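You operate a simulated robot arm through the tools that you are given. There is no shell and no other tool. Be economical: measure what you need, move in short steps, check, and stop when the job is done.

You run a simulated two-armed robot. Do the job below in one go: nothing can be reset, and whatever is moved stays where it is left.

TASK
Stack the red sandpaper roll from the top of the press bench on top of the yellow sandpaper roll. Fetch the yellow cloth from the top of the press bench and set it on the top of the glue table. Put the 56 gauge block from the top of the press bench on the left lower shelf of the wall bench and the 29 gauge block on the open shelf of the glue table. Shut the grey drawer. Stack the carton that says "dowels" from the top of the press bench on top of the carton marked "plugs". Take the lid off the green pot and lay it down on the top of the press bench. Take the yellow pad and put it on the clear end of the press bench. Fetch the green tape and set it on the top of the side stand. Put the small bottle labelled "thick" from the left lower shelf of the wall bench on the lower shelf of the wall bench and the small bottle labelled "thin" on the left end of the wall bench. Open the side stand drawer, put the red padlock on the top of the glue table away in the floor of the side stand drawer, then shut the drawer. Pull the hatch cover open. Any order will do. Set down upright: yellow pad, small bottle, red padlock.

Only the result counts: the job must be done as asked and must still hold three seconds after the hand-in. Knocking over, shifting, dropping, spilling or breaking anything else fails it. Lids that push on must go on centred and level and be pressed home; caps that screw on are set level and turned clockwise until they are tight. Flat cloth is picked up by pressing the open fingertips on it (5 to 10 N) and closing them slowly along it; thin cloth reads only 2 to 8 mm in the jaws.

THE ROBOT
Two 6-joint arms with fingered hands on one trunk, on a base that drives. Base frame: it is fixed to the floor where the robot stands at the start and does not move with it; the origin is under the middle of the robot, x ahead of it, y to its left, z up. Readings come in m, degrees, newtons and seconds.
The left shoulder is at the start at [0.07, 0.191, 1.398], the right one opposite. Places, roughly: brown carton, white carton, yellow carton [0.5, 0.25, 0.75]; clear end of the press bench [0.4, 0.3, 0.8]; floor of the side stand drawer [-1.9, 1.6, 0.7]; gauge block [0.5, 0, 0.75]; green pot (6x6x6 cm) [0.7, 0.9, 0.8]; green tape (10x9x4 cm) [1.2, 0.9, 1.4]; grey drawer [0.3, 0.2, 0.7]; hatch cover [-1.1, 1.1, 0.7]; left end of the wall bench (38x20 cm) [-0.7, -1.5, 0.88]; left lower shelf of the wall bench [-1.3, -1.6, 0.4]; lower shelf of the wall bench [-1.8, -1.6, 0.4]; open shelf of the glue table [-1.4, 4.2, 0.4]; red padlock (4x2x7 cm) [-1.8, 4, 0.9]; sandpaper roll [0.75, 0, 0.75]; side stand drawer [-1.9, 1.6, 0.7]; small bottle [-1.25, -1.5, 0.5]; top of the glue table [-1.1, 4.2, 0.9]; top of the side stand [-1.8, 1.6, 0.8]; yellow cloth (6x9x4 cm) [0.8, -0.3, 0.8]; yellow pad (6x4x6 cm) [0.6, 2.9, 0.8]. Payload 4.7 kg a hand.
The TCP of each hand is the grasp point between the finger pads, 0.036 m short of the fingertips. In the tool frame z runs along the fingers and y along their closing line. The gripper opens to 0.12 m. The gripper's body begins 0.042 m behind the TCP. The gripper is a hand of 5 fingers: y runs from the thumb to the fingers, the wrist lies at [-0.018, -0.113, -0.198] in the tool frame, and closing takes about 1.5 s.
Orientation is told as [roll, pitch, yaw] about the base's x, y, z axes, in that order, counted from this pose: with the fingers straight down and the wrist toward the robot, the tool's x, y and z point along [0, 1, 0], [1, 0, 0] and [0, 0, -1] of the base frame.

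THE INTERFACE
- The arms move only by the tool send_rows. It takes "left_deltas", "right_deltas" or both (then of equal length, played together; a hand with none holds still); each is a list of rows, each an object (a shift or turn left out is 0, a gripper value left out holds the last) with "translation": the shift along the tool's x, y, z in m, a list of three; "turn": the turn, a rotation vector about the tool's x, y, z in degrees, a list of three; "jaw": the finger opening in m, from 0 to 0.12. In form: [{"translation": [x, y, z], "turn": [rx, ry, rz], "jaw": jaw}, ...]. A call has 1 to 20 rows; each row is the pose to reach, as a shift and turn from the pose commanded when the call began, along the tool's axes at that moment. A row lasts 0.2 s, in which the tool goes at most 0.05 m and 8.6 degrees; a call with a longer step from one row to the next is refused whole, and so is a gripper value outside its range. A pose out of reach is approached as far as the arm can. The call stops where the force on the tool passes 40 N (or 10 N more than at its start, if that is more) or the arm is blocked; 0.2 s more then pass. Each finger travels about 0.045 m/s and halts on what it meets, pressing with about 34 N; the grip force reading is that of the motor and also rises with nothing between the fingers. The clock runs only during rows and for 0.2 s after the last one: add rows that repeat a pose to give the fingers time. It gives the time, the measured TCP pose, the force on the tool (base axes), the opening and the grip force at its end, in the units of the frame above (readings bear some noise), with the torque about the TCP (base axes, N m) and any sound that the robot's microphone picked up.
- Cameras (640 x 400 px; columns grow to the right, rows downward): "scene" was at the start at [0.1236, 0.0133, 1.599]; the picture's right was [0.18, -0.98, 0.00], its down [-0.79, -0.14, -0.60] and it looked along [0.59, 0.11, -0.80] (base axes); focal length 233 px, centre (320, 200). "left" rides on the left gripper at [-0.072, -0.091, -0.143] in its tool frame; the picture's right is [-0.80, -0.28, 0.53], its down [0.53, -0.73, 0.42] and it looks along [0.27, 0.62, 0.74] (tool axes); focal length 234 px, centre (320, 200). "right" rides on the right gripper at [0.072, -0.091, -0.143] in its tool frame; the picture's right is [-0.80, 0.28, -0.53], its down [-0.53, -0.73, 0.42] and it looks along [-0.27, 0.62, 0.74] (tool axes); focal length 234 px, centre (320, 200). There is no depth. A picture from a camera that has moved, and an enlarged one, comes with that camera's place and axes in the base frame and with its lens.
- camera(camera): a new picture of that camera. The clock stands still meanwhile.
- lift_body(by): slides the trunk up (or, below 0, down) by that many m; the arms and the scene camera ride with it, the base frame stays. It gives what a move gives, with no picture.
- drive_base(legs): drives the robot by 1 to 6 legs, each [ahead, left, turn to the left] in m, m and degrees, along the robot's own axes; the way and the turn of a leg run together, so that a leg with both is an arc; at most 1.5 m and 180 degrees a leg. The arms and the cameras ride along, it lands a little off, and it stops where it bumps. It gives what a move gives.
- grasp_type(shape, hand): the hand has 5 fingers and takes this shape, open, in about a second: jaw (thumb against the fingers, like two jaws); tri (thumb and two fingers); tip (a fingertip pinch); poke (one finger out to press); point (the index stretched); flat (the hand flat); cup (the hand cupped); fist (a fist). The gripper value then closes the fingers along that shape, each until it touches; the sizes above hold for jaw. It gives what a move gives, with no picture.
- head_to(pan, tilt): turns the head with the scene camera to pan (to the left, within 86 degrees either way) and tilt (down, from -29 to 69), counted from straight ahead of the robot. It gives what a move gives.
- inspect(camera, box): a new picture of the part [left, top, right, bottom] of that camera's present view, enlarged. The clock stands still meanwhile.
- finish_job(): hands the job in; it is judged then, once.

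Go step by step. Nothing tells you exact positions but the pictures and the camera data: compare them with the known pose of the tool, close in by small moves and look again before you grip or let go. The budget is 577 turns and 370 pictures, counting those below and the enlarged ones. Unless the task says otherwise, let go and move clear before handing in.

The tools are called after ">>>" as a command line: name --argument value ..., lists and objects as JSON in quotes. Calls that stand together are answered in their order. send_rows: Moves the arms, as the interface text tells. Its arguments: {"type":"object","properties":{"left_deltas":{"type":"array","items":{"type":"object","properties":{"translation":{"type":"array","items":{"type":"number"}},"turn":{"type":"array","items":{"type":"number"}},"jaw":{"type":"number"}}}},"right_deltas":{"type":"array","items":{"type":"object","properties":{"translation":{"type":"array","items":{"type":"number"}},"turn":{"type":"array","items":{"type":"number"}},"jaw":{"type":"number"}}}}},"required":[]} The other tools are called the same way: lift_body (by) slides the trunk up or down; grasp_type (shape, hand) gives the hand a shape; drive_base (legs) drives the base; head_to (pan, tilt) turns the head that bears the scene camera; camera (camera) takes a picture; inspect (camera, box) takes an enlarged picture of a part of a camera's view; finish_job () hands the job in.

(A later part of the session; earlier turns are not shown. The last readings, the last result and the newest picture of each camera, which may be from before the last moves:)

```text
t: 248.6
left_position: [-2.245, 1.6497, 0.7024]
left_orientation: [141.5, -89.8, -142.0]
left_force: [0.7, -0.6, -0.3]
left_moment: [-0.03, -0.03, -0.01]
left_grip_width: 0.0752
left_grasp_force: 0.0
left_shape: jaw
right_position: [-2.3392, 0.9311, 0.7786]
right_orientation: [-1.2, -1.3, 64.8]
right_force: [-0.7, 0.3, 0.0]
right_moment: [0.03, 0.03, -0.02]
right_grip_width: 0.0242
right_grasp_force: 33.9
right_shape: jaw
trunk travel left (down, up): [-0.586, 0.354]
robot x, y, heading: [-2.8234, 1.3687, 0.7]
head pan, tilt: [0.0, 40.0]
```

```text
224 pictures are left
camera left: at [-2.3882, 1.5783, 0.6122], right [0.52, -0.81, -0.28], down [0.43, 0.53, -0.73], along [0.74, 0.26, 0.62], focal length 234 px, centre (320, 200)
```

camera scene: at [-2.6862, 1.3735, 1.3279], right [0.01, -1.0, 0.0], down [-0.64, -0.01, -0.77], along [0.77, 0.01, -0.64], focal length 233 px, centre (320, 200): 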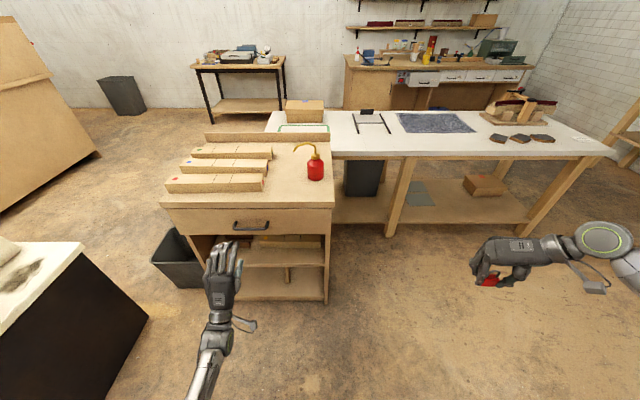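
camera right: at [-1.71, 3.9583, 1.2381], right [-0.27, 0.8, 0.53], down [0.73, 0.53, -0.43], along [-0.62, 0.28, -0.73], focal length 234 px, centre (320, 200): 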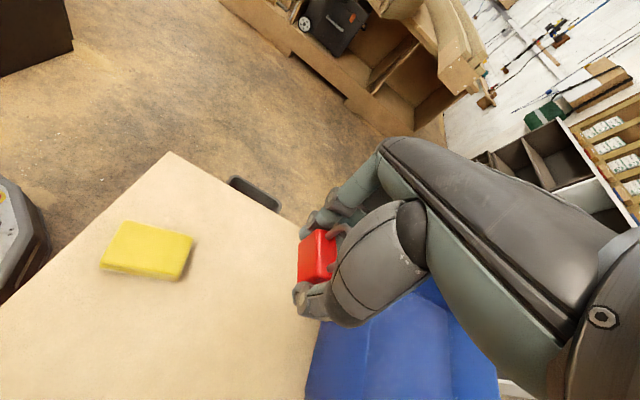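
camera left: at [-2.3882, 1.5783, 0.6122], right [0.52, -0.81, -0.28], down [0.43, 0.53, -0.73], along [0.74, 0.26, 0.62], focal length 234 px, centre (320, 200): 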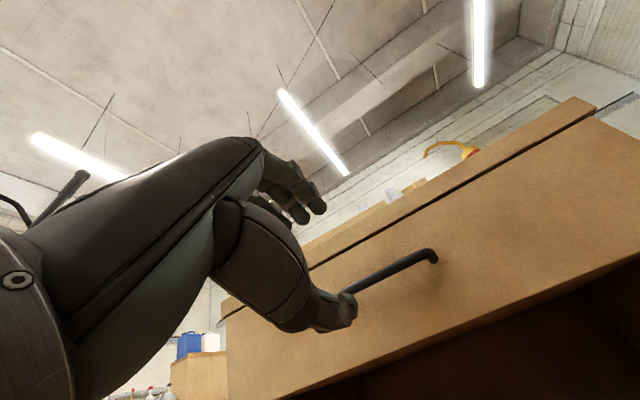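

>>> send_rows --left_deltas '[{"translation": [-0.012, -0.004, 0.04]}, {"translation": [-0.012, -0.004, 0.08]}, {"translation": [-0.012, -0.004, 0.11]}, {"translation": [-0.012, -0.004, 0.13]}, {"translation": [-0.012, -0.004, 0.13]}]'

>>> camera --camera "left"

>>> inspect --camera "scene" --box '[180, 180, 320, 300]'

```text
t: 249.8
left_position: [-2.1136, 1.6359, 0.6984]
left_orientation: [155.1, -89.8, -155.6]
left_force: [0.0, -0.4, 0.2]
left_moment: [0.01, 0.02, -0.02]
left_grip_width: 0.0752
left_grasp_force: 0.0
left_shape: jaw
right_position: [-2.3396, 0.9313, 0.7786]
right_orientation: [-1.2, -1.3, 64.8]
right_force: [-0.3, 0.4, -0.7]
right_moment: [0.0, 0.01, -0.02]
right_grip_width: 0.0242
right_grasp_force: 34.5
right_shape: jaw
trunk travel left (down, up): [-0.586, 0.354]
robot x, y, heading: [-2.8235, 1.375, 0.6]
head pan, tilt: [0.0, 40.0]
```

```text
223 pictures are left
camera left: at [-2.258, 1.5645, 0.607], right [0.52, -0.81, -0.28], down [0.43, 0.53, -0.73], along [0.74, 0.26, 0.62], focal length 234 px, centre (320, 200)
```

left: 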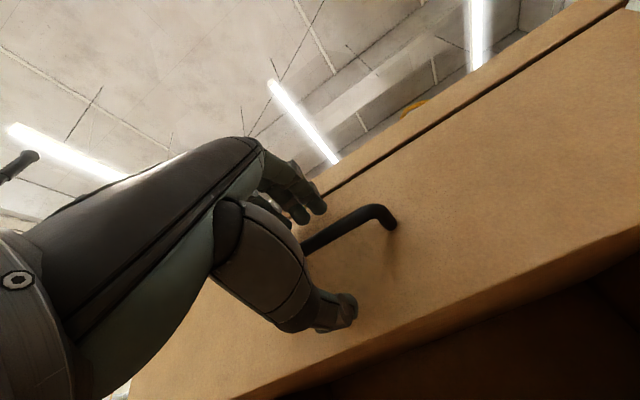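

```text
3.33 times, centred on (250, 240) of scene
camera zoom: at [-2.6872, 1.3736, 1.3281], right [0.01, -1.0, 0.0], down [-0.64, -0.01, -0.77], along [0.77, 0.01, -0.64], focal length 776 px, centre (553, 67)
```

zoom: 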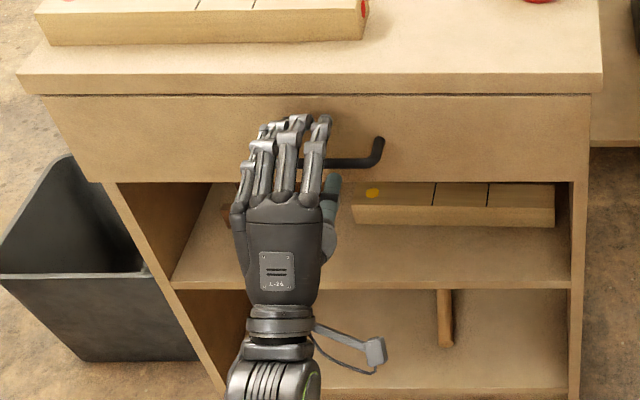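

The bar lies between fingers and thumb. I close on it.

>>> send_rows --left_deltas '[{"jaw": 0.055}, {"jaw": 0.035}, {"jaw": 0.02}, {"jaw": 0.005}, {"jaw": 0.0}, {"jaw": 0.0}, {"jaw": 0.0}, {"jaw": 0.0}]'

>>> camera --camera "left"

```text
t: 251.6
left_position: [-2.1141, 1.6364, 0.6977]
left_orientation: [145.7, -89.7, -146.2]
left_force: [1.2, 0.3, -0.5]
left_moment: [0.18, -0.03, 0.02]
left_grip_width: 0.0002
left_grasp_force: 33.5
left_shape: jaw
right_position: [-2.339, 0.9308, 0.7792]
right_orientation: [-1.1, -1.3, 64.8]
right_force: [0.0, -0.2, -1.0]
right_moment: [0.02, -0.01, 0.03]
right_grip_width: 0.0241
right_grasp_force: 34.5
right_shape: jaw
trunk travel left (down, up): [-0.586, 0.354]
robot x, y, heading: [-2.8236, 1.3749, 0.6]
head pan, tilt: [0.0, 40.0]
```

```text
221 pictures are left
camera left: at [-2.258, 1.5644, 0.6068], right [0.52, -0.81, -0.28], down [0.43, 0.53, -0.73], along [0.74, 0.26, 0.62], focal length 234 px, centre (320, 200)
```

left: 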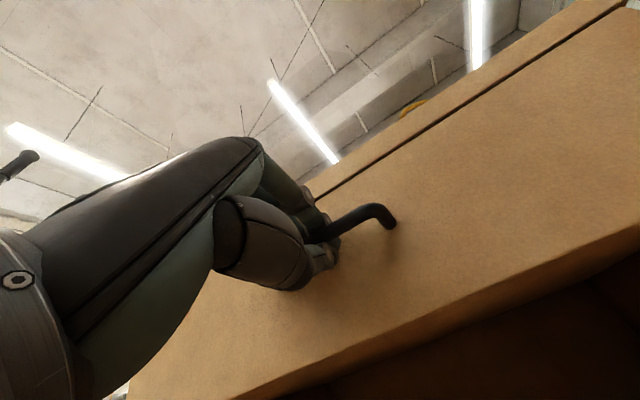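

The fingers enclose the bar. I pull by driving back a bit.

>>> drive_base --legs '[[-0.1, 0, 0]]'

>>> camera --camera "scene"

```text
t: 252.7
left_position: [-2.2145, 1.6339, 0.6978]
left_orientation: [139.3, -89.9, -139.8]
left_force: [0.0, -1.1, -5.1]
left_moment: [0.18, 0.1, -0.01]
left_grip_width: 0.0002
left_grasp_force: 34.0
left_shape: jaw
right_position: [-2.44, 0.93, 0.7804]
right_orientation: [-1.2, -1.3, 64.8]
right_force: [-0.5, -0.7, -0.7]
right_moment: [-0.03, -0.04, 0.03]
right_grip_width: 0.0239
right_grasp_force: 34.0
right_shape: jaw
trunk travel left (down, up): [-0.586, 0.354]
robot x, y, heading: [-2.923, 1.3724, 0.8]
head pan, tilt: [0.0, 40.0]
```

```text
220 pictures are left
camera scene: at [-2.7875, 1.3724, 1.3281], right [0.01, -1.0, 0.0], down [-0.64, -0.01, -0.77], along [0.77, 0.01, -0.64], focal length 233 px, centre (320, 200)
```

scene: 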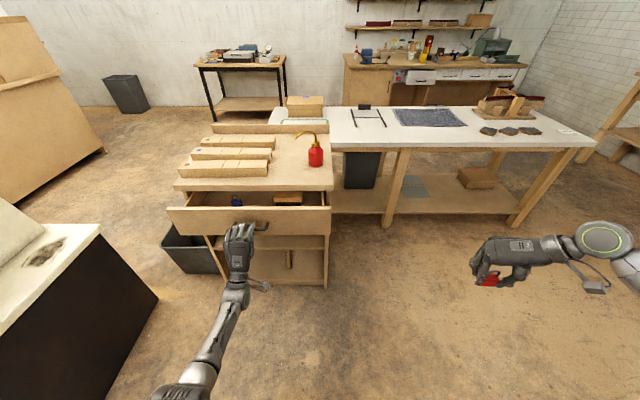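

The drawer is coming open. I pull further.

>>> drive_base --legs '[[-0.13, 0, 0]]'

>>> inspect --camera "scene" --box '[150, 110, 370, 290]'

```text
t: 254.0
left_position: [-2.3444, 1.6331, 0.6975]
left_orientation: [111.6, -89.9, -112.0]
left_force: [-0.1, -4.0, -3.8]
left_moment: [0.17, 0.04, -0.09]
left_grip_width: 0.0
left_grasp_force: 33.8
left_shape: jaw
right_position: [-2.57, 0.9277, 0.7791]
right_orientation: [-1.2, -1.2, 64.9]
right_force: [-0.8, -0.1, 0.3]
right_moment: [-0.03, 0.02, 0.0]
right_grip_width: 0.0239
right_grasp_force: 34.5
right_shape: jaw
trunk travel left (down, up): [-0.586, 0.354]
robot x, y, heading: [-3.0481, 1.3705, 0.7]
head pan, tilt: [0.0, 40.0]
```

```text
2.22 times, centred on (260, 200) of scene
camera zoom: at [-2.9173, 1.3706, 1.3281], right [0.01, -1.0, 0.0], down [-0.64, -0.01, -0.77], along [0.77, 0.01, -0.64], focal length 518 px, centre (453, 200)
```

zoom: 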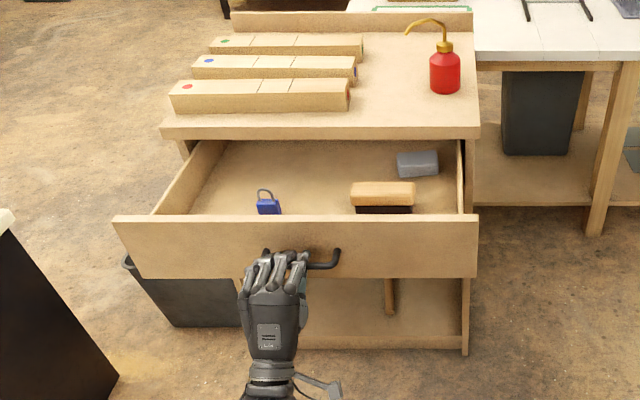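

Open 0.23 m; there are other items inside, with a free spot between blue padlock and brush. I pull 4 cm more, then let go.

>>> drive_base --legs '[[-0.04, 0, 0]]'

>>> send_rows --left_deltas '[{"jaw": 0.02}, {"jaw": 0.04}, {"jaw": 0.06}, {"jaw": 0.075}, {"jaw": 0.075}, {"jaw": 0.075}]'

>>> send_rows --left_deltas '[{"translation": [0, 0, -0.03]}, {"translation": [0, 0, -0.07]}, {"translation": [0, 0, -0.11]}, {"translation": [0, 0, -0.15]}, {"translation": [0, 0, -0.15]}]'

>>> camera --camera "scene"

```text
t: 254.9
left_position: [-2.3837, 1.6321, 0.6988]
left_orientation: [86.9, -89.8, -87.4]
left_force: [0.3, -2.5, -2.7]
left_moment: [0.18, 0.0, -0.06]
left_grip_width: 0.0
left_grasp_force: 34.0
left_shape: jaw
right_position: [-2.6083, 0.9271, 0.7791]
right_orientation: [-1.3, -1.4, 64.8]
right_force: [-1.8, 0.8, 0.6]
right_moment: [0.01, 0.0, -0.01]
right_grip_width: 0.024
right_grasp_force: 33.8
right_shape: jaw
trunk travel left (down, up): [-0.586, 0.354]
robot x, y, heading: [-3.0916, 1.371, 0.7]
head pan, tilt: [0.0, 40.0]
```

```text
t: 256.3
left_position: [-2.3841, 1.6323, 0.6973]
left_orientation: [51.5, -89.9, -52.1]
left_force: [-0.3, 0.4, 0.6]
left_moment: [0.01, 0.06, 0.02]
left_grip_width: 0.0745
left_grasp_force: 0.0
left_shape: jaw
right_position: [-2.6088, 0.9283, 0.7784]
right_orientation: [-1.2, -1.3, 64.8]
right_force: [-0.1, 0.1, -1.3]
right_moment: [0.02, -0.01, -0.03]
right_grip_width: 0.0242
right_grasp_force: 34.3
right_shape: jaw
trunk travel left (down, up): [-0.586, 0.354]
robot x, y, heading: [-3.0922, 1.3728, 0.6]
head pan, tilt: [0.0, 40.0]
```

```text
t: 257.5
left_position: [-2.5338, 1.6339, 0.7]
left_orientation: [49.7, -89.9, -50.1]
left_force: [1.4, -0.4, 0.0]
left_moment: [0.01, 0.0, -0.01]
left_grip_width: 0.0746
left_grasp_force: 0.0
left_shape: jaw
right_position: [-2.6088, 0.9284, 0.7799]
right_orientation: [-1.2, -1.3, 64.8]
right_force: [0.3, 0.5, -1.2]
right_moment: [-0.02, 0.0, -0.01]
right_grip_width: 0.024
right_grasp_force: 34.3
right_shape: jaw
trunk travel left (down, up): [-0.586, 0.354]
robot x, y, heading: [-3.0916, 1.3699, 0.7]
head pan, tilt: [0.0, 40.0]
```

```text
218 pictures are left
camera scene: at [-2.955, 1.3703, 1.3279], right [0.01, -1.0, 0.0], down [-0.64, -0.01, -0.77], along [0.77, 0.01, -0.64], focal length 233 px, centre (320, 200)
```

scene: 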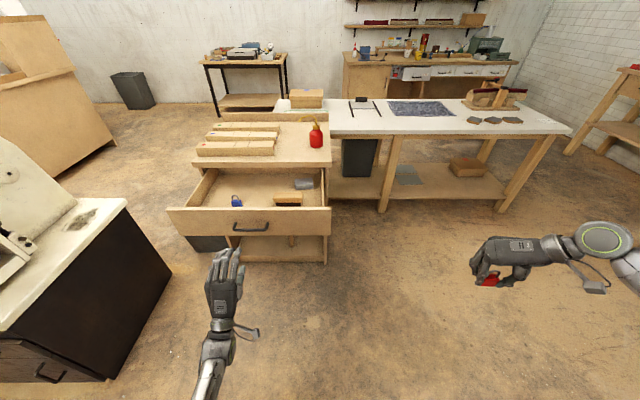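

Drawer stays open. I raise the trunk, reposition the base, and bring the padlock over the drawer.

>>> lift_body --by 0.25

>>> drive_base --legs '[[0.2, 0.18, 0]]'

>>> send_rows --right_deltas '[{"turn": [0, 0, 8]}, {"turn": [0, 0, 16]}, {"turn": [0, 0, 24]}, {"turn": [0, 0, 32]}, {"turn": [0, 0, 40]}, {"turn": [0, 0, 48]}, {"turn": [0, 0, 56]}, {"turn": [0, 0, 64.8]}, {"turn": [0, 0, 64.8]}]'

>>> camera --camera "scene"

>>> camera --camera "right"

```text
t: 260.1
left_position: [-2.5343, 1.6344, 0.95]
left_orientation: [52.4, -89.9, -52.8]
left_force: [-0.5, -0.1, -0.1]
left_moment: [0.04, -0.03, -0.02]
left_grip_width: 0.0747
left_grasp_force: 0.2
left_shape: jaw
right_position: [-2.6086, 0.9276, 1.0293]
right_orientation: [-1.3, -1.4, 64.8]
right_force: [0.4, 1.3, -0.6]
right_moment: [0.04, -0.02, 0.01]
right_grip_width: 0.024
right_grasp_force: 34.3
right_shape: jaw
trunk travel left (down, up): [-0.836, 0.104]
robot x, y, heading: [-3.0913, 1.3718, 0.9]
head pan, tilt: [0.0, 40.0]
```

```text
t: 261.9
left_position: [-2.3397, 1.8137, 0.9492]
left_orientation: [63.4, -90.0, -64.2]
left_force: [0.5, -0.2, -0.2]
left_moment: [0.03, -0.02, -0.01]
left_grip_width: 0.0746
left_grasp_force: 0.0
left_shape: jaw
right_position: [-2.4178, 1.107, 1.0289]
right_orientation: [-1.2, -1.3, 64.6]
right_force: [0.4, 1.0, -0.4]
right_moment: [0.02, -0.01, 0.01]
right_grip_width: 0.0241
right_grasp_force: 34.0
right_shape: jaw
trunk travel left (down, up): [-0.836, 0.104]
robot x, y, heading: [-2.9019, 1.5502, 0.5]
head pan, tilt: [0.0, 40.0]
```

```text
refused: row 8 steps farther than a row can; nothing moved
```

```text
217 pictures are left
camera scene: at [-2.7632, 1.551, 1.5781], right [0.01, -1.0, 0.0], down [-0.64, -0.01, -0.77], along [0.77, 0.01, -0.64], focal length 233 px, centre (320, 200)
```

scene: 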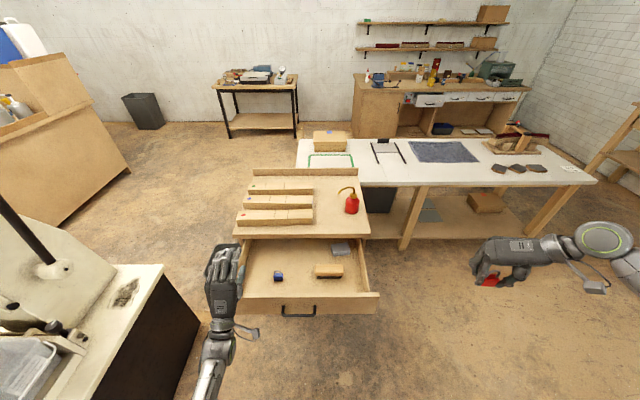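

```text
216 pictures are left
camera right: at [-2.5263, 1.0554, 1.168], right [0.83, -0.1, 0.55], down [0.18, -0.88, -0.43], along [0.53, 0.45, -0.72], focal length 234 px, centre (320, 200)
```

right: 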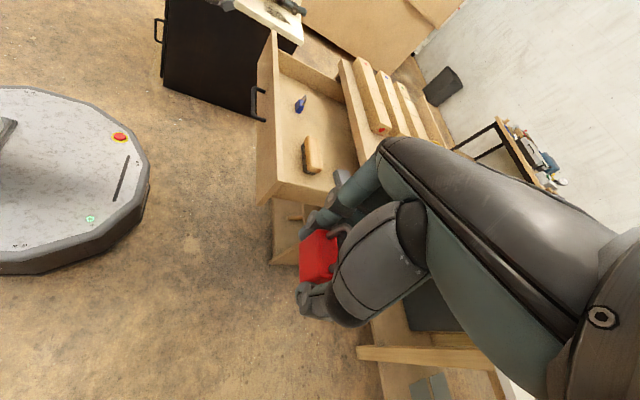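

>>> send_rows --left_deltas '[{"translation": [0.03, 0, -0.03]}, {"translation": [0.05, 0, -0.06]}, {"translation": [0.05, 0, -0.1]}, {"translation": [0.05, 0, -0.1]}]'

>>> send_rows --right_deltas '[{"translation": [0.005, 0.047, 0], "turn": [0, 0, 5.4]}, {"translation": [0.01, 0.095, 0], "turn": [0, 0, 10.8]}, {"translation": [0.015, 0.143, 0], "turn": [0, 0, 16.2]}, {"translation": [0.02, 0.19, 0], "turn": [0, 0, 21.6]}, {"translation": [0.025, 0.238, 0], "turn": [0, 0, 27]}, {"translation": [0.03, 0.285, 0], "turn": [0, 0, 32.4]}, {"translation": [0.035, 0.333, 0], "turn": [0, 0, 37.8]}, {"translation": [0.04, 0.38, 0], "turn": [0, 0, 43.2]}, {"translation": [0.045, 0.428, 0], "turn": [0, 0, 48.6]}, {"translation": [0.05, 0.476, 0], "turn": [0, 0, 54]}, {"translation": [0.054, 0.524, 0], "turn": [0, 0, 59.4]}, {"translation": [0.058, 0.571, 0], "turn": [0, 0, 64.6]}, {"translation": [0.058, 0.571, 0], "turn": [0, 0, 64.6]}]'

>>> camera --camera "right"

>>> inspect --camera "scene" --box '[200, 180, 420, 340]'

```text
t: 262.9
left_position: [-2.4413, 1.8637, 0.9502]
left_orientation: [48.9, -89.9, -49.6]
left_force: [0.2, 0.1, -0.1]
left_moment: [-0.02, -0.02, 0.04]
left_grip_width: 0.0748
left_grasp_force: 0.1
left_shape: jaw
right_position: [-2.4166, 1.106, 1.0281]
right_orientation: [-1.3, -1.3, 64.5]
right_force: [0.1, -0.1, -1.1]
right_moment: [0.0, 0.01, -0.03]
right_grip_width: 0.0239
right_grasp_force: 33.8
right_shape: jaw
trunk travel left (down, up): [-0.836, 0.104]
robot x, y, heading: [-2.8967, 1.5502, 0.8]
head pan, tilt: [0.0, 40.0]
```

```text
t: 265.1
left_position: [-2.4409, 1.8646, 0.9497]
left_orientation: [28.6, -89.9, -29.6]
left_force: [0.6, 0.0, -0.6]
left_moment: [-0.03, 0.02, 0.03]
left_grip_width: 0.0749
left_grasp_force: 0.1
left_shape: jaw
right_position: [-2.2406, 1.4253, 1.0171]
right_orientation: [-9.7, -1.1, 8.5]
right_force: [0.7, -0.3, -1.4]
right_moment: [0.0, 0.02, 0.01]
right_grip_width: 0.0239
right_grasp_force: 34.4
right_shape: jaw
right hand out of reach, approached as far as the arm can: row 10
trunk travel left (down, up): [-0.836, 0.104]
robot x, y, heading: [-2.8996, 1.5502, 0.6]
head pan, tilt: [0.0, 40.0]
stopped in row 10 (right hand): the arm was blocked; the commanded pose is now the measured one
```

```text
215 pictures are left
camera right: at [-2.3475, 1.5071, 1.1444], right [0.37, -0.66, 0.66], down [-0.63, -0.7, -0.34], along [0.68, -0.29, -0.67], focal length 234 px, centre (320, 200)
```

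right: 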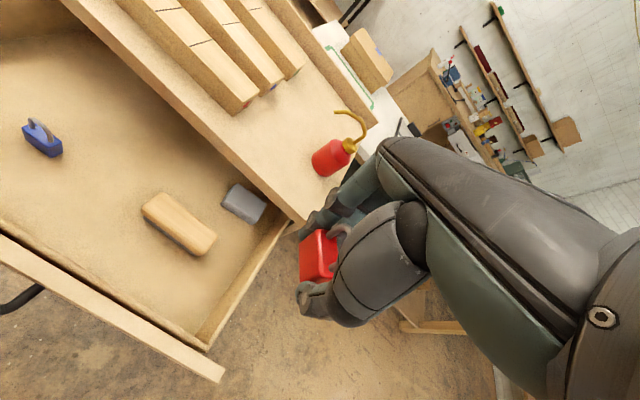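

```text
2.50 times, centred on (310, 260) of scene
camera zoom: at [-2.7613, 1.5519, 1.5779], right [0.01, -1.0, 0.0], down [-0.64, -0.01, -0.77], along [0.77, 0.01, -0.64], focal length 582 px, centre (345, 50)
```

zoom: 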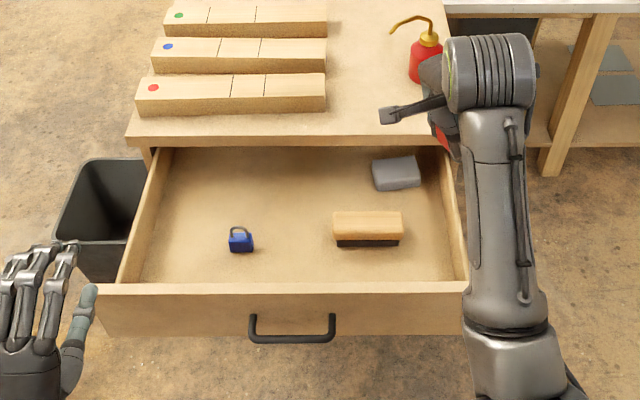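

>>> send_rows --left_deltas '[{"translation": [-0.03, 0, -0.03]}, {"translation": [-0.06, 0, -0.06]}, {"translation": [-0.06, 0, -0.06]}]' --right_deltas '[{"translation": [-0.015, 0, 0], "turn": [0, 5, 0]}, {"translation": [-0.03, 0, 0], "turn": [0, 9.7, 4]}, {"translation": [-0.03, 0, 0], "turn": [0, 9.7, 8]}]'

>>> drive_base --legs '[[0, 0.25, 0]]'

>>> camera --camera "right"

>>> inspect --camera "scene" --box '[220, 180, 440, 340]'

```text
t: 265.9
left_position: [-2.5005, 1.8064, 0.9464]
left_orientation: [-21.3, -90.0, 20.5]
left_force: [0.1, 0.1, -0.4]
left_moment: [0.0, 0.0, -0.02]
left_grip_width: 0.0746
left_grasp_force: 0.0
left_shape: jaw
right_position: [-2.2385, 1.3982, 1.0227]
right_orientation: [0.5, -1.7, 0.4]
right_force: [0.0, -0.2, -0.7]
right_moment: [-0.03, 0.02, -0.04]
right_grip_width: 0.0242
right_grasp_force: 33.8
right_shape: jaw
trunk travel left (down, up): [-0.836, 0.104]
robot x, y, heading: [-2.9028, 1.5499, 0.6]
head pan, tilt: [0.0, 40.0]
```

```text
t: 267.7
left_position: [-2.5031, 2.0523, 0.9464]
left_orientation: [50.7, -89.8, -51.3]
left_force: [-0.3, 0.0, 0.6]
left_moment: [0.0, -0.01, -0.02]
left_grip_width: 0.0747
left_grasp_force: 0.1
left_shape: jaw
right_position: [-2.2394, 1.6438, 1.0224]
right_orientation: [0.5, -1.6, 0.6]
right_force: [0.6, 0.1, -0.9]
right_moment: [-0.02, -0.02, -0.03]
right_grip_width: 0.0237
right_grasp_force: 34.3
right_shape: jaw
trunk travel left (down, up): [-0.836, 0.104]
robot x, y, heading: [-2.9013, 1.7975, 0.2]
head pan, tilt: [0.0, 40.0]
```

```text
213 pictures are left
camera right: at [-2.3364, 1.7151, 1.1633], right [0.27, -0.81, 0.53], down [-0.71, -0.54, -0.45], along [0.65, -0.25, -0.72], focal length 234 px, centre (320, 200)
```

right: 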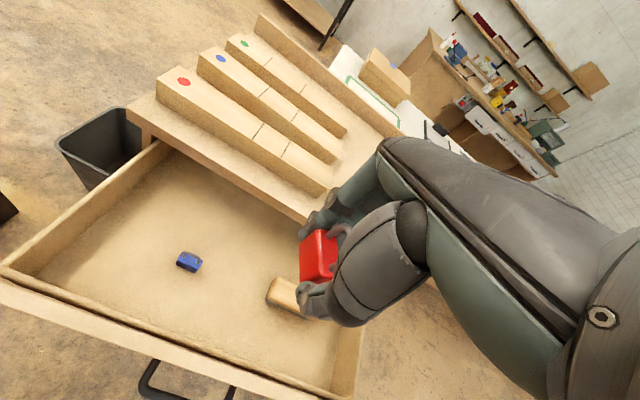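

```text
2.50 times, centred on (330, 260) of scene
camera zoom: at [-2.7647, 1.7985, 1.578], right [0.01, -1.0, 0.0], down [-0.64, -0.01, -0.77], along [0.77, 0.01, -0.64], focal length 582 px, centre (295, 50)
```

zoom: 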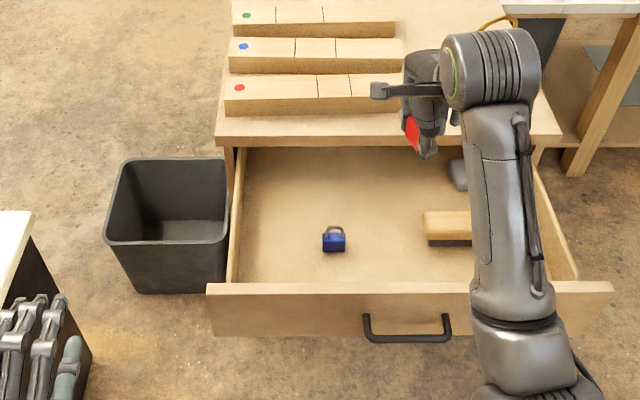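

>>> send_rows --right_deltas '[{"translation": [0.01, 0.006, 0.04]}, {"translation": [0.01, 0.006, 0.08]}, {"translation": [0.01, 0.006, 0.12]}, {"translation": [0.01, 0.006, 0.16]}, {"translation": [0.01, 0.006, 0.2]}, {"translation": [0.01, 0.006, 0.22]}, {"translation": [0.01, 0.006, 0.22]}]'

>>> camera --camera "right"

>>> inspect --camera "scene" --box '[260, 200, 440, 330]'

```text
t: 269.3
left_position: [-2.503, 2.0528, 0.9471]
left_orientation: [47.3, -90.0, -48.0]
left_force: [0.1, -0.2, 0.9]
left_moment: [-0.01, -0.04, -0.01]
left_grip_width: 0.0745
left_grasp_force: 0.0
left_shape: jaw
right_position: [-2.2278, 1.6562, 0.803]
right_orientation: [0.3, -1.8, 0.7]
right_force: [0.5, -0.5, -0.8]
right_moment: [-0.03, -0.02, 0.02]
right_grip_width: 0.0238
right_grasp_force: 34.4
right_shape: jaw
trunk travel left (down, up): [-0.836, 0.104]
robot x, y, heading: [-2.9, 1.8015, 0.1]
head pan, tilt: [0.0, 40.0]
```

```text
211 pictures are left
camera right: at [-2.3246, 1.7281, 0.9431], right [0.27, -0.81, 0.53], down [-0.71, -0.54, -0.45], along [0.65, -0.25, -0.72], focal length 234 px, centre (320, 200)
```

right: 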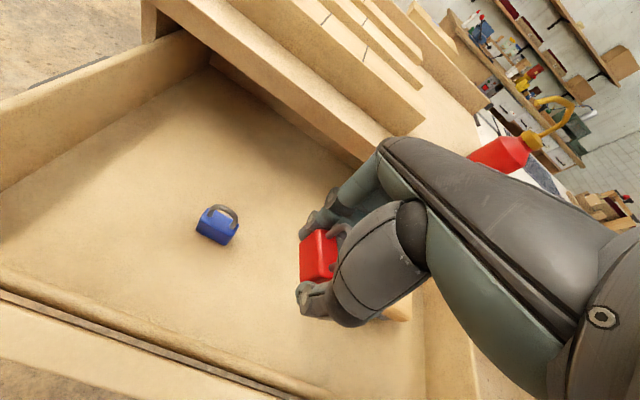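

```text
3.08 times, centred on (350, 265) of scene
camera zoom: at [-2.765, 1.7991, 1.578], right [0.01, -1.0, 0.0], down [-0.64, -0.01, -0.77], along [0.77, 0.01, -0.64], focal length 717 px, centre (228, 0)
```

zoom: 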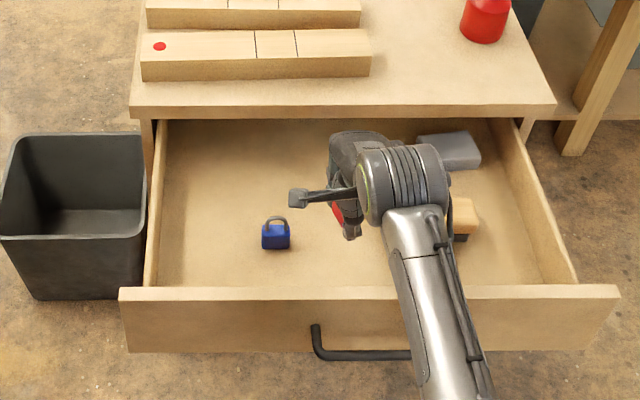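

>>> send_rows --right_deltas '[{"translation": [0, 0, 0.012]}, {"translation": [0, 0, 0.024]}, {"translation": [0, 0, 0.034]}, {"translation": [0, 0, 0.044]}, {"translation": [0, 0, 0.05]}, {"translation": [0, 0, 0.05]}]'

>>> camera --camera "right"

```text
t: 270.7
left_position: [-2.5036, 2.0512, 0.9479]
left_orientation: [44.1, -89.8, -44.8]
left_force: [0.5, 0.2, 0.5]
left_moment: [-0.02, 0.0, 0.0]
left_grip_width: 0.0748
left_grasp_force: 0.1
left_shape: jaw
right_position: [-2.2274, 1.656, 0.7533]
right_orientation: [0.4, -1.7, 0.7]
right_force: [0.1, -0.1, -0.8]
right_moment: [0.0, 0.01, -0.01]
right_grip_width: 0.024
right_grasp_force: 34.1
right_shape: jaw
trunk travel left (down, up): [-0.836, 0.104]
robot x, y, heading: [-2.9007, 1.7964, 0.5]
head pan, tilt: [0.0, 40.0]
```

```text
209 pictures are left
camera right: at [-2.3229, 1.7279, 0.8938], right [0.27, -0.81, 0.53], down [-0.71, -0.54, -0.45], along [0.65, -0.25, -0.72], focal length 234 px, centre (320, 200)
```

right: 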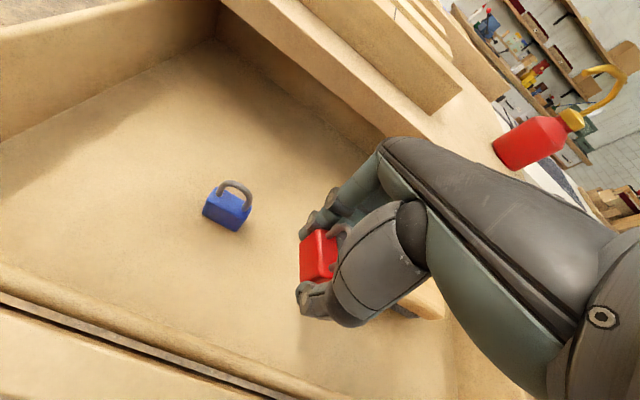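

>>> send_rows --right_deltas '[{"translation": [0, 0, 0.01]}, {"translation": [0, 0, 0.02]}, {"translation": [0, 0, 0.028]}, {"translation": [0, 0, 0.036]}, {"translation": [0, 0, 0.036]}]'

>>> camera --camera "right"

```text
t: 271.9
left_position: [-2.5035, 2.0511, 0.9477]
left_orientation: [45.6, -89.9, -46.1]
left_force: [-0.4, -0.3, -0.8]
left_moment: [0.01, -0.01, 0.03]
left_grip_width: 0.0747
left_grasp_force: 0.1
left_shape: jaw
right_position: [-2.2232, 1.6568, 0.7163]
right_orientation: [0.4, -1.6, 0.6]
right_force: [0.8, -0.8, -1.6]
right_moment: [0.01, 0.01, 0.0]
right_grip_width: 0.0241
right_grasp_force: 33.9
right_shape: jaw
trunk travel left (down, up): [-0.836, 0.104]
robot x, y, heading: [-2.9023, 1.7984, 0.6]
head pan, tilt: [0.0, 40.0]
```

```text
208 pictures are left
camera right: at [-2.3206, 1.7286, 0.8573], right [0.27, -0.81, 0.53], down [-0.71, -0.54, -0.45], along [0.65, -0.25, -0.72], focal length 234 px, centre (320, 200)
```

right: 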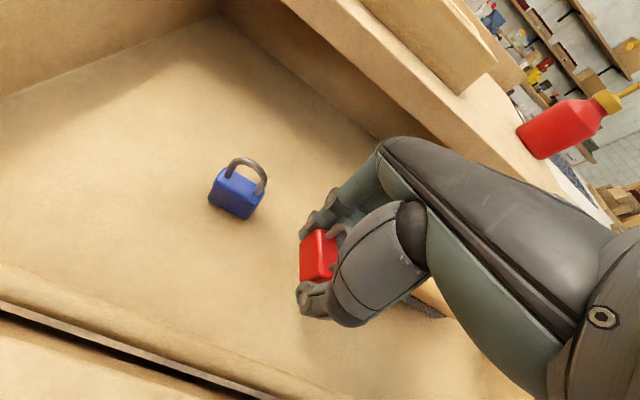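

>>> send_rows --right_deltas '[{"translation": [0, 0, 0.006]}, {"translation": [0, 0, 0.012]}, {"translation": [0, 0, 0.018]}, {"translation": [0, 0, 0.024]}, {"translation": [0, 0, 0.024]}]'

>>> camera --camera "right"

```text
t: 273.1
left_position: [-2.5039, 2.0513, 0.9485]
left_orientation: [87.2, -89.9, -88.1]
left_force: [0.1, 0.2, 0.3]
left_moment: [0.04, -0.01, 0.01]
left_grip_width: 0.0748
left_grasp_force: 0.1
left_shape: jaw
right_position: [-2.2235, 1.6572, 0.6951]
right_orientation: [0.3, -2.1, 0.6]
right_force: [0.3, -2.8, 11.8]
right_moment: [0.06, -0.17, -0.03]
right_grip_width: 0.0241
right_grasp_force: 33.9
right_shape: jaw
trunk travel left (down, up): [-0.836, 0.104]
robot x, y, heading: [-2.9028, 1.8023, 0.4]
head pan, tilt: [0.0, 40.0]
```

```text
207 pictures are left
camera right: at [-2.3197, 1.7276, 0.8353], right [0.27, -0.81, 0.53], down [-0.71, -0.54, -0.45], along [0.65, -0.25, -0.72], focal length 234 px, centre (320, 200)
```

right: 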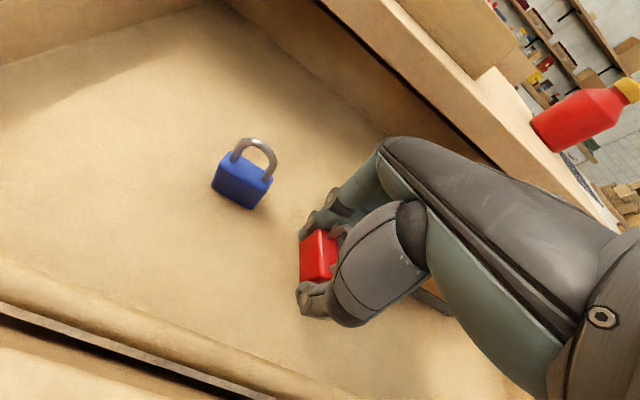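

Padlock is on the drawer floor. I release and lift straight up.

>>> send_rows --right_deltas '[{"jaw": 0.035}, {"jaw": 0.045}, {"jaw": 0.055}, {"jaw": 0.065}, {"jaw": 0.065}, {"jaw": 0.065}]'

>>> camera --camera "right"

>>> send_rows --right_deltas '[{"translation": [0, 0, -0.02]}, {"translation": [0, 0, -0.05]}, {"translation": [0, 0, -0.1]}, {"translation": [0, 0, -0.15]}, {"translation": [0, 0, -0.2]}, {"translation": [0, 0, -0.25]}, {"translation": [0, 0, -0.29]}, {"translation": [0, 0, -0.29]}]'

>>> camera --camera "right"

```text
t: 274.5
left_position: [-2.5053, 2.0522, 0.9477]
left_orientation: [105.5, -89.9, -106.1]
left_force: [0.1, -0.3, 0.8]
left_moment: [0.0, -0.02, -0.04]
left_grip_width: 0.0749
left_grasp_force: 0.2
left_shape: jaw
right_position: [-2.2241, 1.6559, 0.6932]
right_orientation: [0.4, -1.8, 0.7]
right_force: [0.5, -2.2, 14.1]
right_moment: [-0.09, 0.64, 0.12]
right_grip_width: 0.0649
right_grasp_force: 0.0
right_shape: jaw
trunk travel left (down, up): [-0.836, 0.104]
robot x, y, heading: [-2.9052, 1.799, 0.5]
head pan, tilt: [0.0, 40.0]
```

```text
206 pictures are left
camera right: at [-2.3209, 1.7278, 0.8343], right [0.27, -0.81, 0.53], down [-0.71, -0.54, -0.45], along [0.65, -0.25, -0.72], focal length 234 px, centre (320, 200)
```

right: 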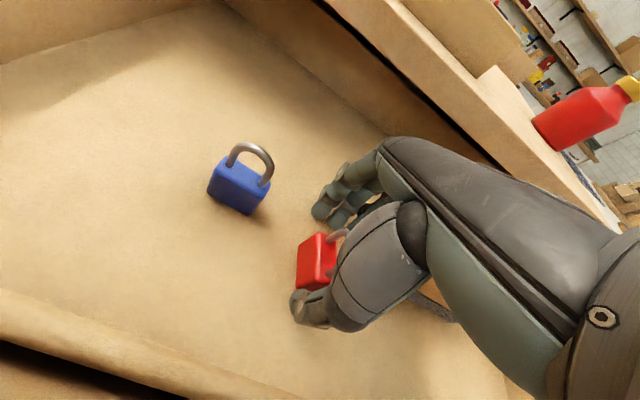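

```text
t: 276.3
left_position: [-2.5044, 2.0517, 0.9471]
left_orientation: [46.8, -89.9, -47.6]
left_force: [0.0, -0.8, -0.3]
left_moment: [-0.01, -0.02, 0.0]
left_grip_width: 0.0746
left_grasp_force: 0.2
left_shape: jaw
right_position: [-2.2354, 1.655, 0.9853]
right_orientation: [0.5, -1.6, 0.6]
right_force: [0.1, 0.0, 0.3]
right_moment: [0.01, 0.0, 0.0]
right_grip_width: 0.0648
right_grasp_force: 0.1
right_shape: jaw
trunk travel left (down, up): [-0.836, 0.104]
robot x, y, heading: [-2.9001, 1.7956, 0.2]
head pan, tilt: [0.0, 40.0]
```

```text
205 pictures are left
camera right: at [-2.3324, 1.7267, 1.1249], right [0.27, -0.81, 0.53], down [-0.71, -0.54, -0.45], along [0.65, -0.25, -0.72], focal length 234 px, centre (320, 200)
```

right: 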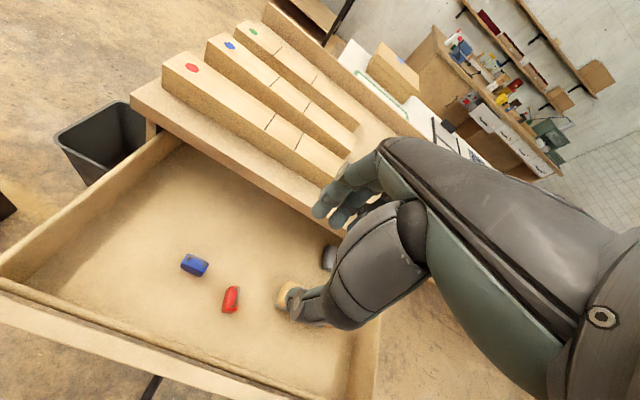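

>>> inspect --camera "right" --box '[160, 220, 320, 340]'

>>> inspect --camera "scene" --box '[240, 200, 420, 330]'

```text
3.33 times, centred on (240, 280) of right
camera zoom: at [-2.3324, 1.7267, 1.1249], right [0.27, -0.81, 0.53], down [-0.71, -0.54, -0.45], along [0.65, -0.25, -0.72], focal length 781 px, centre (587, -67)
```

zoom: 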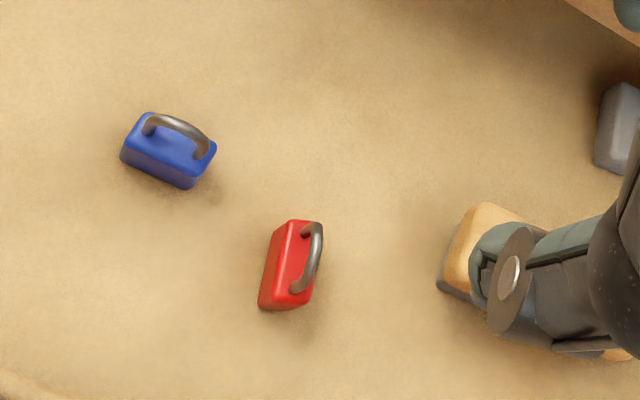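

```text
3.08 times, centred on (330, 265) of scene
camera zoom: at [-2.7649, 1.7989, 1.578], right [0.01, -1.0, 0.0], down [-0.64, -0.01, -0.77], along [0.77, 0.01, -0.64], focal length 717 px, centre (289, 0)
```

zoom: 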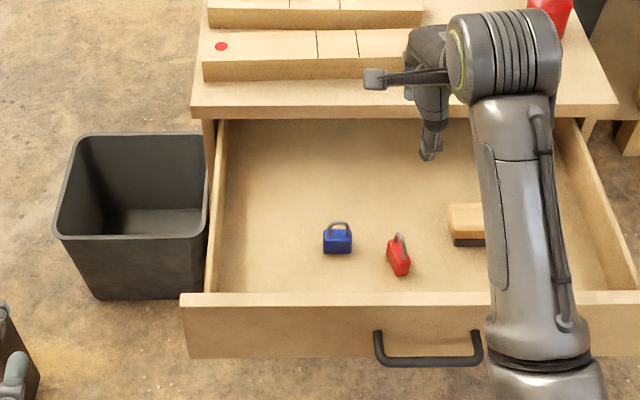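

Padlock stands upright in the drawer. Now I move the right hand aside, bring the left hand in front of the handle, and push the drawer shut.

>>> send_rows --right_deltas '[{"translation": [-0.02, -0.03, 0], "turn": [0, 0, -4]}, {"translation": [-0.055, -0.05, 0], "turn": [0, 0, -12]}, {"translation": [-0.09, -0.07, 0], "turn": [0, 0, -20]}, {"translation": [-0.125, -0.09, 0], "turn": [0, 0, -28]}, {"translation": [-0.16, -0.11, 0], "turn": [0, 0, -36]}, {"translation": [-0.195, -0.13, 0], "turn": [0, 0, -44]}, {"translation": [-0.23, -0.15, 0], "turn": [0, 0, -52]}, {"translation": [-0.265, -0.175, 0], "turn": [0, 0, -60]}, {"translation": [-0.3, -0.2, 0], "turn": [0, 0, -64]}, {"translation": [-0.3, -0.2, 0], "turn": [0, 0, -64]}]'

>>> drive_base --legs '[[-0.1, -0.42, 0]]'

>>> lift_body --by -0.245

>>> send_rows --left_deltas '[{"jaw": 0.05}, {"jaw": 0.02}, {"jaw": 0.0}, {"jaw": 0.0}, {"jaw": 0.0}, {"jaw": 0.0}]'

>>> camera --camera "scene"

>>> camera --camera "left"

```text
t: 278.5
left_position: [-2.5033, 2.0519, 0.9468]
left_orientation: [18.2, -89.9, -18.9]
left_force: [-1.2, 0.5, 0.5]
left_moment: [-0.01, -0.03, 0.0]
left_grip_width: 0.0749
left_grasp_force: 0.1
left_shape: jaw
right_position: [-2.4312, 1.3526, 0.9745]
right_orientation: [-1.4, -1.1, 64.6]
right_force: [0.4, 0.7, 0.3]
right_moment: [-0.01, 0.04, 0.03]
right_grip_width: 0.065
right_grasp_force: 0.0
right_shape: jaw
trunk travel left (down, up): [-0.836, 0.104]
robot x, y, heading: [-2.9014, 1.7986, 0.6]
head pan, tilt: [0.0, 40.0]
```

```text
t: 281.1
left_position: [-2.5986, 1.6264, 0.9473]
left_orientation: [43.6, -89.9, -44.7]
left_force: [1.0, -0.3, 0.9]
left_moment: [0.02, -0.01, -0.02]
left_grip_width: 0.0748
left_grasp_force: 0.0
left_shape: jaw
right_position: [-2.53, 0.9266, 0.9745]
right_orientation: [-1.3, -1.1, 64.3]
right_force: [0.5, -0.2, -0.3]
right_moment: [-0.03, 0.0, 0.02]
right_grip_width: 0.0651
right_grasp_force: 0.1
right_shape: jaw
trunk travel left (down, up): [-0.836, 0.104]
robot x, y, heading: [-2.9987, 1.372, 0.3]
head pan, tilt: [0.0, 40.0]
```

```text
t: 283.7
left_position: [-2.5988, 1.626, 0.7019]
left_orientation: [51.7, -89.9, -52.8]
left_force: [-1.0, -0.5, -0.8]
left_moment: [-0.02, -0.03, -0.01]
left_grip_width: 0.075
left_grasp_force: 0.1
left_shape: jaw
right_position: [-2.5303, 0.9253, 0.7295]
right_orientation: [-1.5, -1.3, 64.3]
right_force: [1.5, -0.2, 0.2]
right_moment: [-0.01, 0.04, -0.01]
right_grip_width: 0.0647
right_grasp_force: 0.0
right_shape: jaw
trunk travel left (down, up): [-0.591, 0.349]
robot x, y, heading: [-2.9976, 1.3717, 0.3]
head pan, tilt: [0.0, 40.0]
```

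```text
t: 285.1
left_position: [-2.5999, 1.6264, 0.7021]
left_orientation: [50.6, -89.9, -51.7]
left_force: [0.5, 0.1, -0.4]
left_moment: [0.0, -0.02, 0.0]
left_grip_width: 0.0
left_grasp_force: 33.9
left_shape: jaw
right_position: [-2.5301, 0.927, 0.7295]
right_orientation: [-1.4, -1.3, 64.2]
right_force: [0.1, -0.9, -0.5]
right_moment: [0.02, 0.02, 0.0]
right_grip_width: 0.0649
right_grasp_force: 0.0
right_shape: jaw
trunk travel left (down, up): [-0.591, 0.349]
robot x, y, heading: [-2.9992, 1.3713, 0.1]
head pan, tilt: [0.0, 40.0]
```

```text
202 pictures are left
camera scene: at [-2.8619, 1.3739, 1.333], right [0.0, -1.0, 0.0], down [-0.64, 0.0, -0.77], along [0.77, 0.0, -0.64], focal length 233 px, centre (320, 200)
```

scene: 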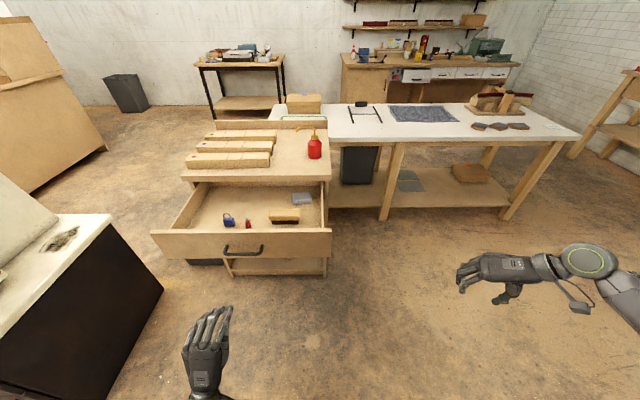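

```text
201 pictures are left
camera left: at [-2.7439, 1.5557, 0.6113], right [0.51, -0.81, -0.28], down [0.43, 0.53, -0.73], along [0.74, 0.25, 0.62], focal length 234 px, centre (320, 200)
```

left: 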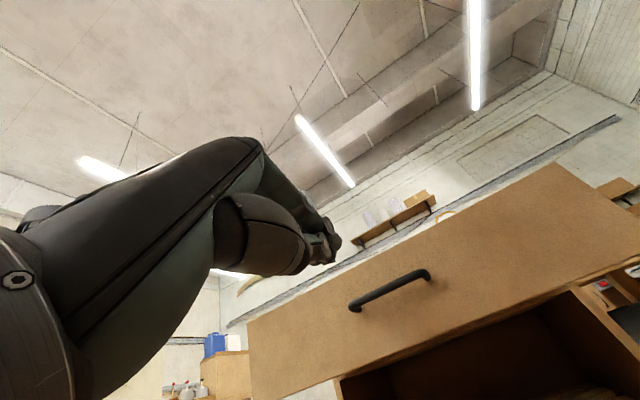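

>>> drive_base --legs '[[0.22, 0, 0]]'

>>> drive_base --legs '[[0.18, 0, 0]]'

>>> camera --camera "scene"

>>> camera --camera "left"

```text
t: 286.8
left_position: [-2.3765, 1.6252, 0.701]
left_orientation: [30.8, -90.0, -32.2]
left_force: [0.4, -0.1, -0.6]
left_moment: [-0.02, -0.02, 0.01]
left_grip_width: 0.0
left_grasp_force: 34.2
left_shape: jaw
right_position: [-2.31, 0.9249, 0.7302]
right_orientation: [-1.3, -1.1, 64.1]
right_force: [1.0, 0.9, -0.3]
right_moment: [-0.03, 0.04, -0.02]
right_grip_width: 0.0649
right_grasp_force: 0.1
right_shape: jaw
trunk travel left (down, up): [-0.591, 0.349]
robot x, y, heading: [-2.7752, 1.3743, 0.2]
head pan, tilt: [0.0, 40.0]
```

```text
t: 288.3
left_position: [-2.1927, 1.625, 0.7019]
left_orientation: [28.6, -89.8, -29.9]
left_force: [0.1, -0.2, 0.4]
left_moment: [0.01, -0.04, 0.05]
left_grip_width: 0.0
left_grasp_force: 34.0
left_shape: jaw
right_position: [-2.1256, 0.9239, 0.7302]
right_orientation: [-1.3, -1.1, 64.0]
right_force: [0.4, 1.2, -0.8]
right_moment: [0.04, 0.03, -0.01]
right_grip_width: 0.0649
right_grasp_force: 0.0
right_shape: jaw
trunk travel left (down, up): [-0.591, 0.349]
robot x, y, heading: [-2.5922, 1.3727, 0.0]
head pan, tilt: [0.0, 40.0]
```

```text
200 pictures are left
camera scene: at [-2.4549, 1.3737, 1.3329], right [0.0, -1.0, 0.0], down [-0.64, 0.0, -0.77], along [0.77, 0.0, -0.64], focal length 233 px, centre (320, 200)
```

scene: 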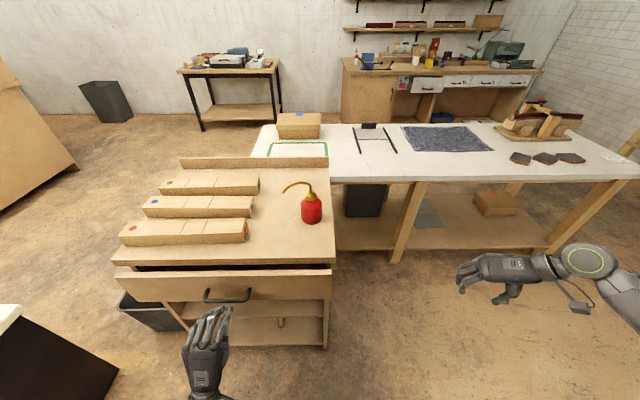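

```text
199 pictures are left
camera left: at [-2.3368, 1.5549, 0.611], right [0.51, -0.82, -0.28], down [0.43, 0.52, -0.73], along [0.74, 0.25, 0.62], focal length 234 px, centre (320, 200)
```

left: 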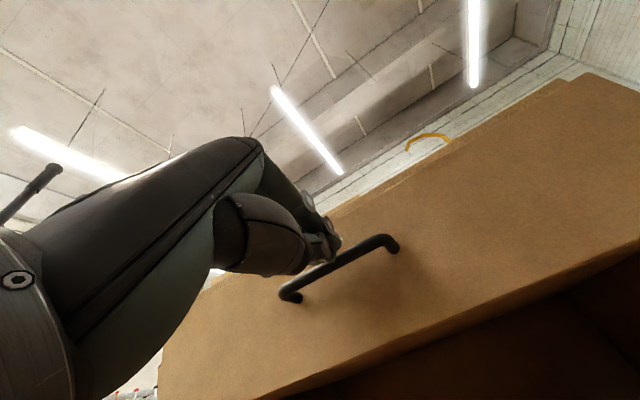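

>>> drive_base --legs '[[0.06, 0, 0]]'

>>> drive_base --legs '[[0.05, 0, 0]]'

>>> inspect --camera "scene" --box '[100, 200, 360, 380]'

>>> camera --camera "left"

```text
t: 289.3
left_position: [-2.1463, 1.6254, 0.7014]
left_orientation: [115.0, -89.9, -116.3]
left_force: [-0.5, -0.9, -0.9]
left_moment: [0.0, -0.01, 0.03]
left_grip_width: 0.0001
left_grasp_force: 34.0
left_shape: jaw
right_position: [-2.0761, 0.9244, 0.7317]
right_orientation: [-1.4, -1.2, 64.0]
right_force: [-0.7, 0.6, 0.1]
right_moment: [0.0, -0.03, 0.01]
right_grip_width: 0.065
right_grasp_force: 0.1
right_shape: jaw
trunk travel left (down, up): [-0.591, 0.349]
robot x, y, heading: [-2.5409, 1.3729, -0.1]
head pan, tilt: [0.0, 40.0]
stopped in leg 1: the force on the tool passed its limit (the readings are from after the stop); the commanded pose is now the measured one
```

```text
t: 290.1
left_position: [-2.1447, 1.6249, 0.7002]
left_orientation: [53.2, -89.7, -54.3]
left_force: [-12.6, 1.5, 0.3]
left_moment: [-0.03, 0.03, 0.11]
left_grip_width: 0.0
left_grasp_force: 34.1
left_shape: jaw
right_position: [-2.0695, 0.9263, 0.7298]
right_orientation: [-1.3, -1.3, 64.1]
right_force: [0.8, 0.5, -0.2]
right_moment: [0.01, -0.02, 0.01]
right_grip_width: 0.0647
right_grasp_force: 0.1
right_shape: jaw
trunk travel left (down, up): [-0.591, 0.349]
robot x, y, heading: [-2.5381, 1.3775, 0.3]
head pan, tilt: [0.0, 40.0]
stopped in leg 1: the force on the tool passed its limit (the readings are from after the stop); the commanded pose is now the measured one
```

```text
2.22 times, centred on (230, 290) of scene
camera zoom: at [-2.4001, 1.3735, 1.3332], right [0.0, -1.0, 0.0], down [-0.64, 0.0, -0.77], along [0.77, 0.0, -0.64], focal length 518 px, centre (520, 0)
```

zoom: 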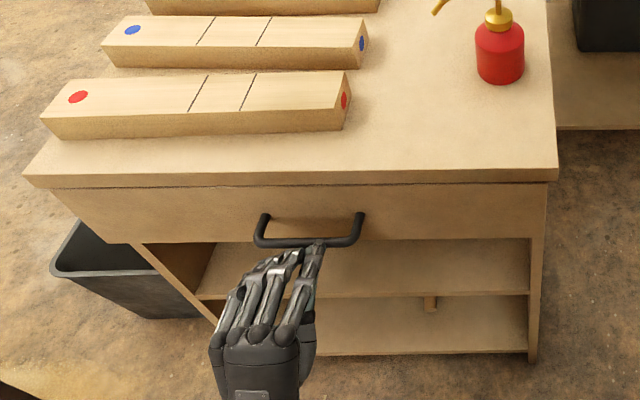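

```text
197 pictures are left
camera left: at [-2.2895, 1.5561, 0.6087], right [0.51, -0.81, -0.28], down [0.43, 0.53, -0.73], along [0.74, 0.25, 0.62], focal length 234 px, centre (320, 200)
```

left: 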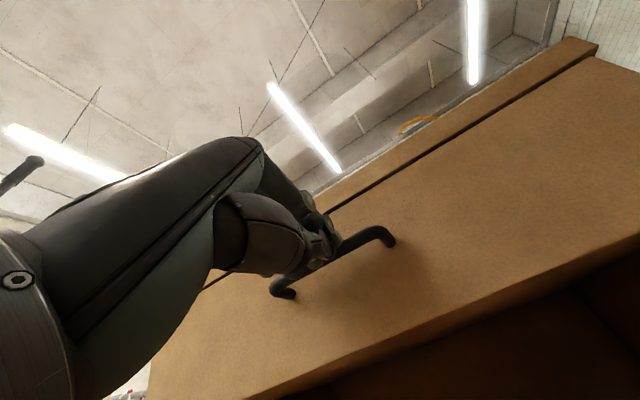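

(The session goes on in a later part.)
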